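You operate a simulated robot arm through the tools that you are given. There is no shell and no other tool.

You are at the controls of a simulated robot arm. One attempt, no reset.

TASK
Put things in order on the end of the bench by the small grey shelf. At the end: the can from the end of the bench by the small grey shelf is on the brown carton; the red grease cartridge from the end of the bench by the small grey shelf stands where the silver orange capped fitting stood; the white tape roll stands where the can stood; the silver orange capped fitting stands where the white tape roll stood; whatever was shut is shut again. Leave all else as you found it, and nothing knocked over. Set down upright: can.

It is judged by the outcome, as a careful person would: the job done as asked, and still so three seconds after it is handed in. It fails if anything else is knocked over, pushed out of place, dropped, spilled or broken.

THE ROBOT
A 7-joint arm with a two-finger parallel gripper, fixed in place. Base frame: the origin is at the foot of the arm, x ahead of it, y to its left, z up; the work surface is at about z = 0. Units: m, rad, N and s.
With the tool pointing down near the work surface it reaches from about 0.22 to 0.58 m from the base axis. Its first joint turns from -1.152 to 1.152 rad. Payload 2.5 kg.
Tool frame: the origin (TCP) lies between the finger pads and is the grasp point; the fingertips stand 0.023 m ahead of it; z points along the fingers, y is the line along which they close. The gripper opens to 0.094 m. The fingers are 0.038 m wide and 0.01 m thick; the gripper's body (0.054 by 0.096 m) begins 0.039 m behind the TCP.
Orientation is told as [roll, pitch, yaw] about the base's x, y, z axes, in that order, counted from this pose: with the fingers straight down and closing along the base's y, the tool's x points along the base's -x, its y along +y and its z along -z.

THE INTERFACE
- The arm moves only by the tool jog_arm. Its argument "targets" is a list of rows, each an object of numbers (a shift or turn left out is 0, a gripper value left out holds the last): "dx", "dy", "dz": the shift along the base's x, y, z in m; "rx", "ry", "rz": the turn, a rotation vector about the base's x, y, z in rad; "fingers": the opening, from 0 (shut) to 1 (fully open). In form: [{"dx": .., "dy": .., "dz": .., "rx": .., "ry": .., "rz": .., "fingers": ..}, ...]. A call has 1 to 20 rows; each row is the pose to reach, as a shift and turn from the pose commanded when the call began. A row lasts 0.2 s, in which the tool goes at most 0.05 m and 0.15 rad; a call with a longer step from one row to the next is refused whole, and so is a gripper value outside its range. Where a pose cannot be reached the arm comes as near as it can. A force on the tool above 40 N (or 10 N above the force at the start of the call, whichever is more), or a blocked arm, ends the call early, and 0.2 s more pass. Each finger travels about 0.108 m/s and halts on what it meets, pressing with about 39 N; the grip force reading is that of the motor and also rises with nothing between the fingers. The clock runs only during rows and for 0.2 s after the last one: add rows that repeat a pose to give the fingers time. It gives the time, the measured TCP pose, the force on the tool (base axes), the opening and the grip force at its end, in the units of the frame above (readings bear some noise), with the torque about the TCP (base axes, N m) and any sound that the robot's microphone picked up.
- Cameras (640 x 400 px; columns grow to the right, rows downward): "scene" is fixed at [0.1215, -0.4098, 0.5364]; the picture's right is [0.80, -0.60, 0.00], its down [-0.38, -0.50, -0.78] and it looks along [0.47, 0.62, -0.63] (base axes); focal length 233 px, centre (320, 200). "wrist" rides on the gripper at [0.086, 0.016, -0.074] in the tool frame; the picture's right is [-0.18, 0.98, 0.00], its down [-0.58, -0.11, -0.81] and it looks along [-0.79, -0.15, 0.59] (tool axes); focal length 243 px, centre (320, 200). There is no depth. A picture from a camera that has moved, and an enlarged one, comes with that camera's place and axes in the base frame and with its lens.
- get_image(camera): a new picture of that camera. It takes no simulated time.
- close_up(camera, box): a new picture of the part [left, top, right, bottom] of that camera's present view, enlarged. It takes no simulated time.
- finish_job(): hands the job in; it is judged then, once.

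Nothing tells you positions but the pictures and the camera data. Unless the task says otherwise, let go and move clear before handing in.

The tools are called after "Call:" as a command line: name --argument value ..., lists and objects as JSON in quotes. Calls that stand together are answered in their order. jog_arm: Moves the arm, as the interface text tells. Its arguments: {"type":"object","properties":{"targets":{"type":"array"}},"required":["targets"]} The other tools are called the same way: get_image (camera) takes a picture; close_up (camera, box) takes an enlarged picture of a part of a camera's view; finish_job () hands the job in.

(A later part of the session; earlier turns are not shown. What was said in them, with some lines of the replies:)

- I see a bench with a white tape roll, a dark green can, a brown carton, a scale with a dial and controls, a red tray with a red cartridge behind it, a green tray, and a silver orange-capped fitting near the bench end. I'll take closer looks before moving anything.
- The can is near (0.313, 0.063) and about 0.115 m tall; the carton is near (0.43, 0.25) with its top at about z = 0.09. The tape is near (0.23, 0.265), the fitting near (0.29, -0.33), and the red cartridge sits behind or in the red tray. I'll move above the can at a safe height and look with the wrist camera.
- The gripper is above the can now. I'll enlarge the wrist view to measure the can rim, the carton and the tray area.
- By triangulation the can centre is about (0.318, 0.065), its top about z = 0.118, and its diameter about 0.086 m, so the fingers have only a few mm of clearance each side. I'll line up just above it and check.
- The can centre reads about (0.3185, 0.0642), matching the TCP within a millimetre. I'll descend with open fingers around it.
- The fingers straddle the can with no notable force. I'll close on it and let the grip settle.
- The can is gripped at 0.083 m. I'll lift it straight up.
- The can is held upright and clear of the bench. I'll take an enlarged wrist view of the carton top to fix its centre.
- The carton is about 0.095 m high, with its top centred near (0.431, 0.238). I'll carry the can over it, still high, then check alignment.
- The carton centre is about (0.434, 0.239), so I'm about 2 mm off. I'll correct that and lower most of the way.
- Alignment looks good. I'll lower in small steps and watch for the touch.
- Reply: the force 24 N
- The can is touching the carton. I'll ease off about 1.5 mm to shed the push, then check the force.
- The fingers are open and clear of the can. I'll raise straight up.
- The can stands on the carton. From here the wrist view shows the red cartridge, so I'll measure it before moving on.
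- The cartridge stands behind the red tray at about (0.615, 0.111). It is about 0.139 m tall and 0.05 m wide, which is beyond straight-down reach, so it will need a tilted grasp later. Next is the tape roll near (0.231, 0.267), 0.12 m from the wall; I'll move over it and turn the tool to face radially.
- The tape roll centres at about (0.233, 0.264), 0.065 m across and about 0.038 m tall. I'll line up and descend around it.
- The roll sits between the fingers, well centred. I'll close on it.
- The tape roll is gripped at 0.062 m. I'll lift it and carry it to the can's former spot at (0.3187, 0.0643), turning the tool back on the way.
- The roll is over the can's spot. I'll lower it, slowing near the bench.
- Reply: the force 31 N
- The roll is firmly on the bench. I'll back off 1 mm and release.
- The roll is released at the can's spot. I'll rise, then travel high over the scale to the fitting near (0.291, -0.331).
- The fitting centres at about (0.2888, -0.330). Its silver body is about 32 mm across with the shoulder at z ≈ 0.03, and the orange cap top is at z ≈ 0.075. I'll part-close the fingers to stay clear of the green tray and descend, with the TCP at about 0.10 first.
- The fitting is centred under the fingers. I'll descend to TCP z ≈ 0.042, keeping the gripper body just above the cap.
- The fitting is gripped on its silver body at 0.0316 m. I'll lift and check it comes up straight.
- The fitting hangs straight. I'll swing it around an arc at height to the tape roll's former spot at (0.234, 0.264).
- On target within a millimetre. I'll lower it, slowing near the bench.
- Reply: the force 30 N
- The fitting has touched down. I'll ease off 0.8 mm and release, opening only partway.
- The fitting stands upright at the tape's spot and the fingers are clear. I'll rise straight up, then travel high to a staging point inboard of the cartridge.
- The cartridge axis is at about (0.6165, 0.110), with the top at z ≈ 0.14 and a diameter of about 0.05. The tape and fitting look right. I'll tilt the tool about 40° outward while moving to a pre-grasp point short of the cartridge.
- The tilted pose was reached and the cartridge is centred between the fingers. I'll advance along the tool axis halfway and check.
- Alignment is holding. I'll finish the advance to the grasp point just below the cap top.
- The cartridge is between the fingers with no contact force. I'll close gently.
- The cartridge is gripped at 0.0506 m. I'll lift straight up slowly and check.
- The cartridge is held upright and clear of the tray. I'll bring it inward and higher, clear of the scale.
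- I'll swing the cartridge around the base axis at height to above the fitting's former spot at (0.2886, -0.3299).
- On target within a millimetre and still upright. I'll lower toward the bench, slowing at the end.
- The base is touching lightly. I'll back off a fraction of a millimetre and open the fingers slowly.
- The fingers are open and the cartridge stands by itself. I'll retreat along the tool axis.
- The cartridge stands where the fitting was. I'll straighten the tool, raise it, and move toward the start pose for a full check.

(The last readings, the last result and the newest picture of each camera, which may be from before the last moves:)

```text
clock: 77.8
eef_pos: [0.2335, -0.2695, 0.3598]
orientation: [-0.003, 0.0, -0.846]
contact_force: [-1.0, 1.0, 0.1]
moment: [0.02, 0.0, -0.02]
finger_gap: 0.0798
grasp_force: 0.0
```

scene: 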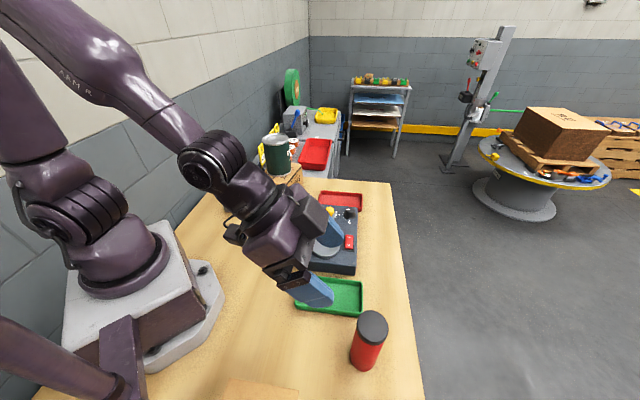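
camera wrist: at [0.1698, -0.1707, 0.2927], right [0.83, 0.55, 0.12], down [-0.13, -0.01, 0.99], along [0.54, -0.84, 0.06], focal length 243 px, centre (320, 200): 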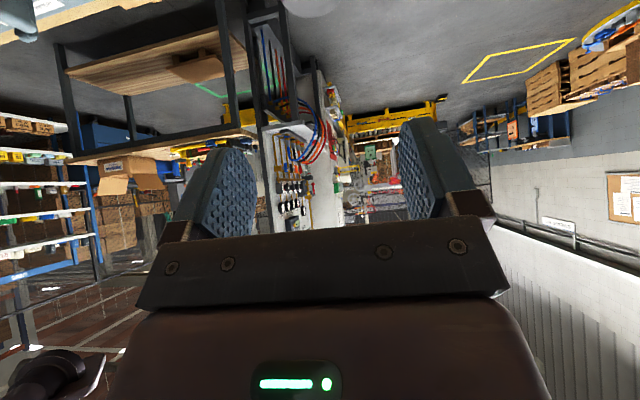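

Call:
jog_arm --targets '[{"dx": 0.01, "dy": 0.03, "rz": 0.12}, {"dx": 0.022, "dy": 0.062, "rz": 0.24}, {"dx": 0.034, "dy": 0.095, "rz": 0.36}, {"dx": 0.046, "dy": 0.128, "rz": 0.48}, {"dx": 0.056, "dy": 0.158, "rz": 0.6}, {"dx": 0.064, "dy": 0.18, "rz": 0.72}, {"dx": 0.07, "dy": 0.196, "rz": 0.82}, {"dx": 0.07, "dy": 0.196, "rz": 0.847, "fingers": 1.0}, {"dx": 0.07, "dy": 0.196, "rz": 0.847, "fingers": 1.0}]'

Call:
get_image --camera "scene"

Call:
close_up --camera "scene" --box '[200, 120, 420, 260]'

Call:
close_up --camera "scene" --box '[200, 260, 420, 400]'

Call:
get_image --camera "wrist"

```text
clock: 79.8
eef_pos: [0.304, -0.0728, 0.3604]
orientation: [-0.004, -0.001, 0.001]
contact_force: [0.3, 0.5, -0.4]
moment: [-0.04, -0.01, 0.02]
finger_gap: 0.094
grasp_force: 0.1
```

```text
taken
```

scene: 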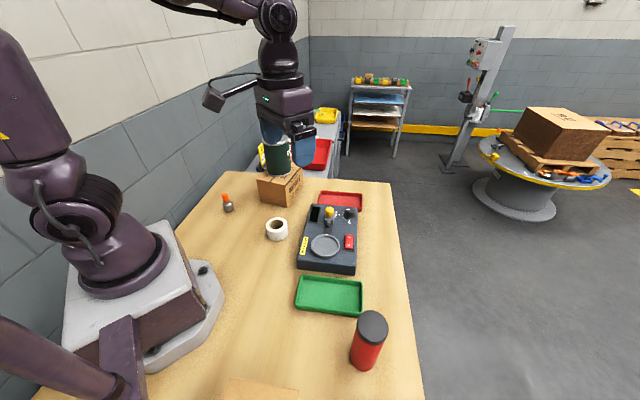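

```text
2.86 times, centred on (310, 190) of scene
camera zoom: at [0.1215, -0.4098, 0.5364], right [0.8, -0.6, 0.0], down [-0.38, -0.5, -0.78], along [0.47, 0.62, -0.63], focal length 666 px, centre (349, 229)
```

zoom: 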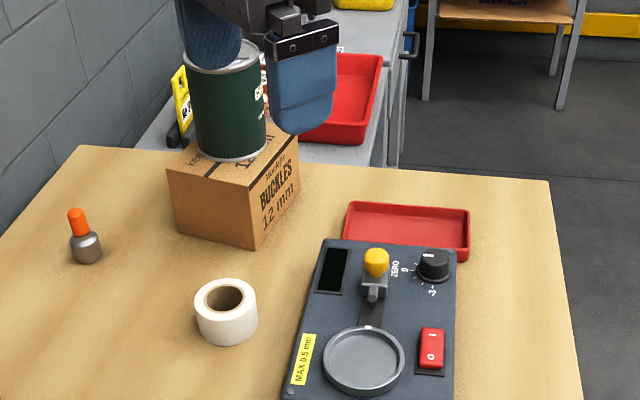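

```text
2.86 times, centred on (310, 330) of scene
camera zoom: at [0.1215, -0.4098, 0.5364], right [0.8, -0.6, 0.0], down [-0.38, -0.5, -0.78], along [0.47, 0.62, -0.63], focal length 666 px, centre (349, -171)
```

zoom: 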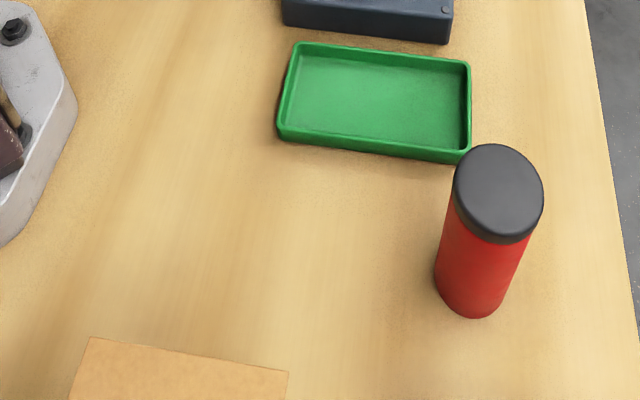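

```text
taken
camera wrist: at [0.2176, -0.0558, 0.4357], right [0.18, 0.98, 0.0], down [0.58, -0.11, 0.81], along [0.79, -0.15, -0.59], focal length 243 px, centre (320, 200)
```

wrist: 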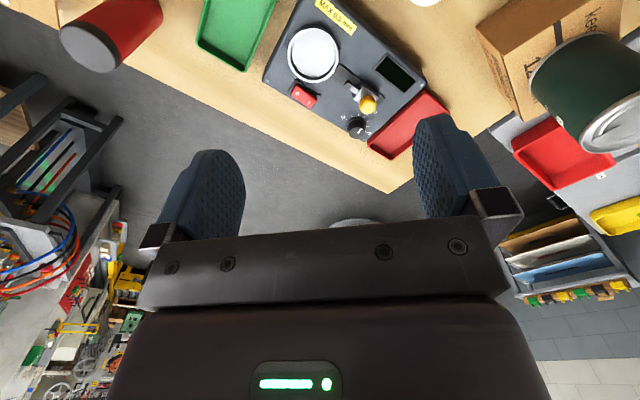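

Everything else looks unmoved, and the can, tape, fitting and cartridge all stand. I'll double-check the fitting's and tape's exact spots with enlarged views.

Call:
close_up --camera "scene" --box '[190, 170, 270, 230]'

Call:
close_up --camera "scene" --box '[240, 200, 320, 260]'

Call:
close_up --camera "scene" --box '[330, 310, 410, 390]'

Call:
close_up --camera "scene" --box '[240, 120, 340, 220]'

```text
6.67 times, centred on (230, 200) of scene
camera zoom: at [0.1215, -0.4098, 0.5364], right [0.8, -0.6, 0.0], down [-0.38, -0.5, -0.78], along [0.47, 0.62, -0.63], focal length 1554 px, centre (920, 200)
```

zoom: 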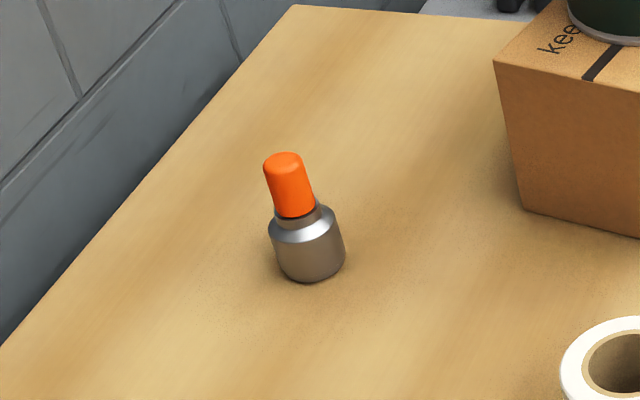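

```text
6.67 times, centred on (280, 230) of scene
camera zoom: at [0.1215, -0.4098, 0.5364], right [0.8, -0.6, 0.0], down [-0.38, -0.5, -0.78], along [0.47, 0.62, -0.63], focal length 1554 px, centre (587, 0)
```

zoom: 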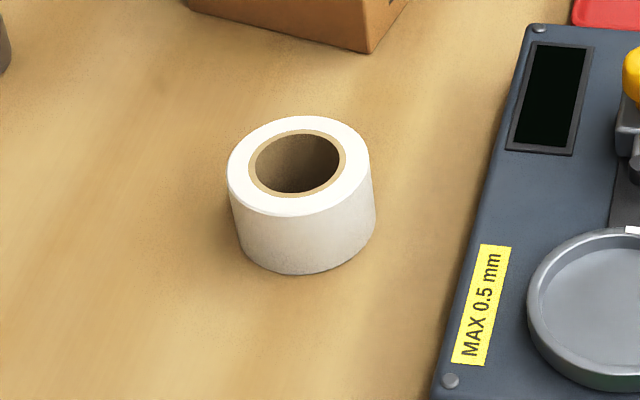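

```text
5.00 times, centred on (370, 350) of scene
camera zoom: at [0.1215, -0.4098, 0.5364], right [0.8, -0.6, 0.0], down [-0.38, -0.5, -0.78], along [0.47, 0.62, -0.63], focal length 1165 px, centre (70, -550)
```

zoom: 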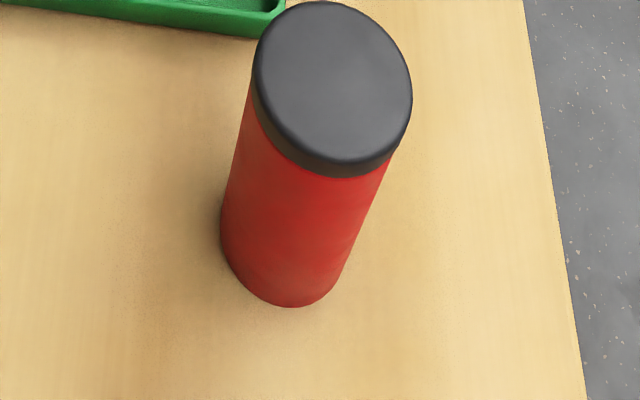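

```text
4.00 times, centred on (290, 170) of scene
camera zoom: at [0.1215, -0.4098, 0.5364], right [0.8, -0.6, 0.0], down [-0.38, -0.5, -0.78], along [0.47, 0.62, -0.63], focal length 932 px, centre (440, 320)
```

zoom: 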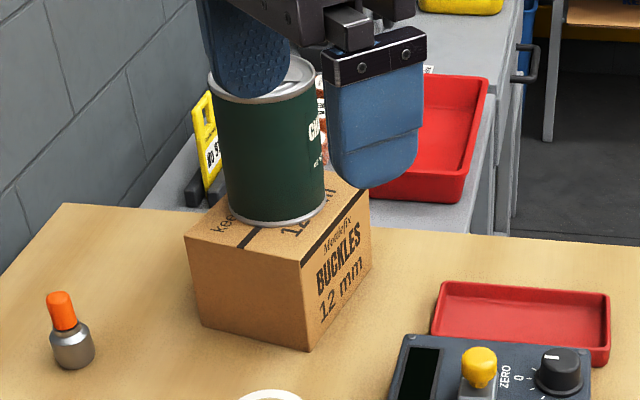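

All four items stand where they should: the can upright on the brown carton, the tape roll at the can's spot, the fitting at the tape's spot, and the cartridge at the fitting's spot. The trays, scale and carton match the starting view, nothing was opened, and the arm is clear, so I'm handing it in.

Call:
finish_job

```text
The job is handed in.
```

I've handed the job in, with all four items standing where you asked. These positions come from the camera views after the last move:

- **Can:** upright, near the middle of the brown carton.
- **White tape roll:** where the can stood, within about 5 mm.
- **Silver orange-capped fitting:** where the tape roll stood. Placement readings put it within 2 mm, but the fixed camera's estimates differ by up to about 9 mm.
- **Red grease cartridge:** where the fitting stood, within about 4 mm. It was too far out to grip from straight above, so I gripped it near the top with the tool tilted.

I opened nothing, so there was nothing to shut again. In the final pictures the carton, both trays and the scale look unmoved, and nothing is knocked over. The gripper is empty and clear, back near its starting pose.
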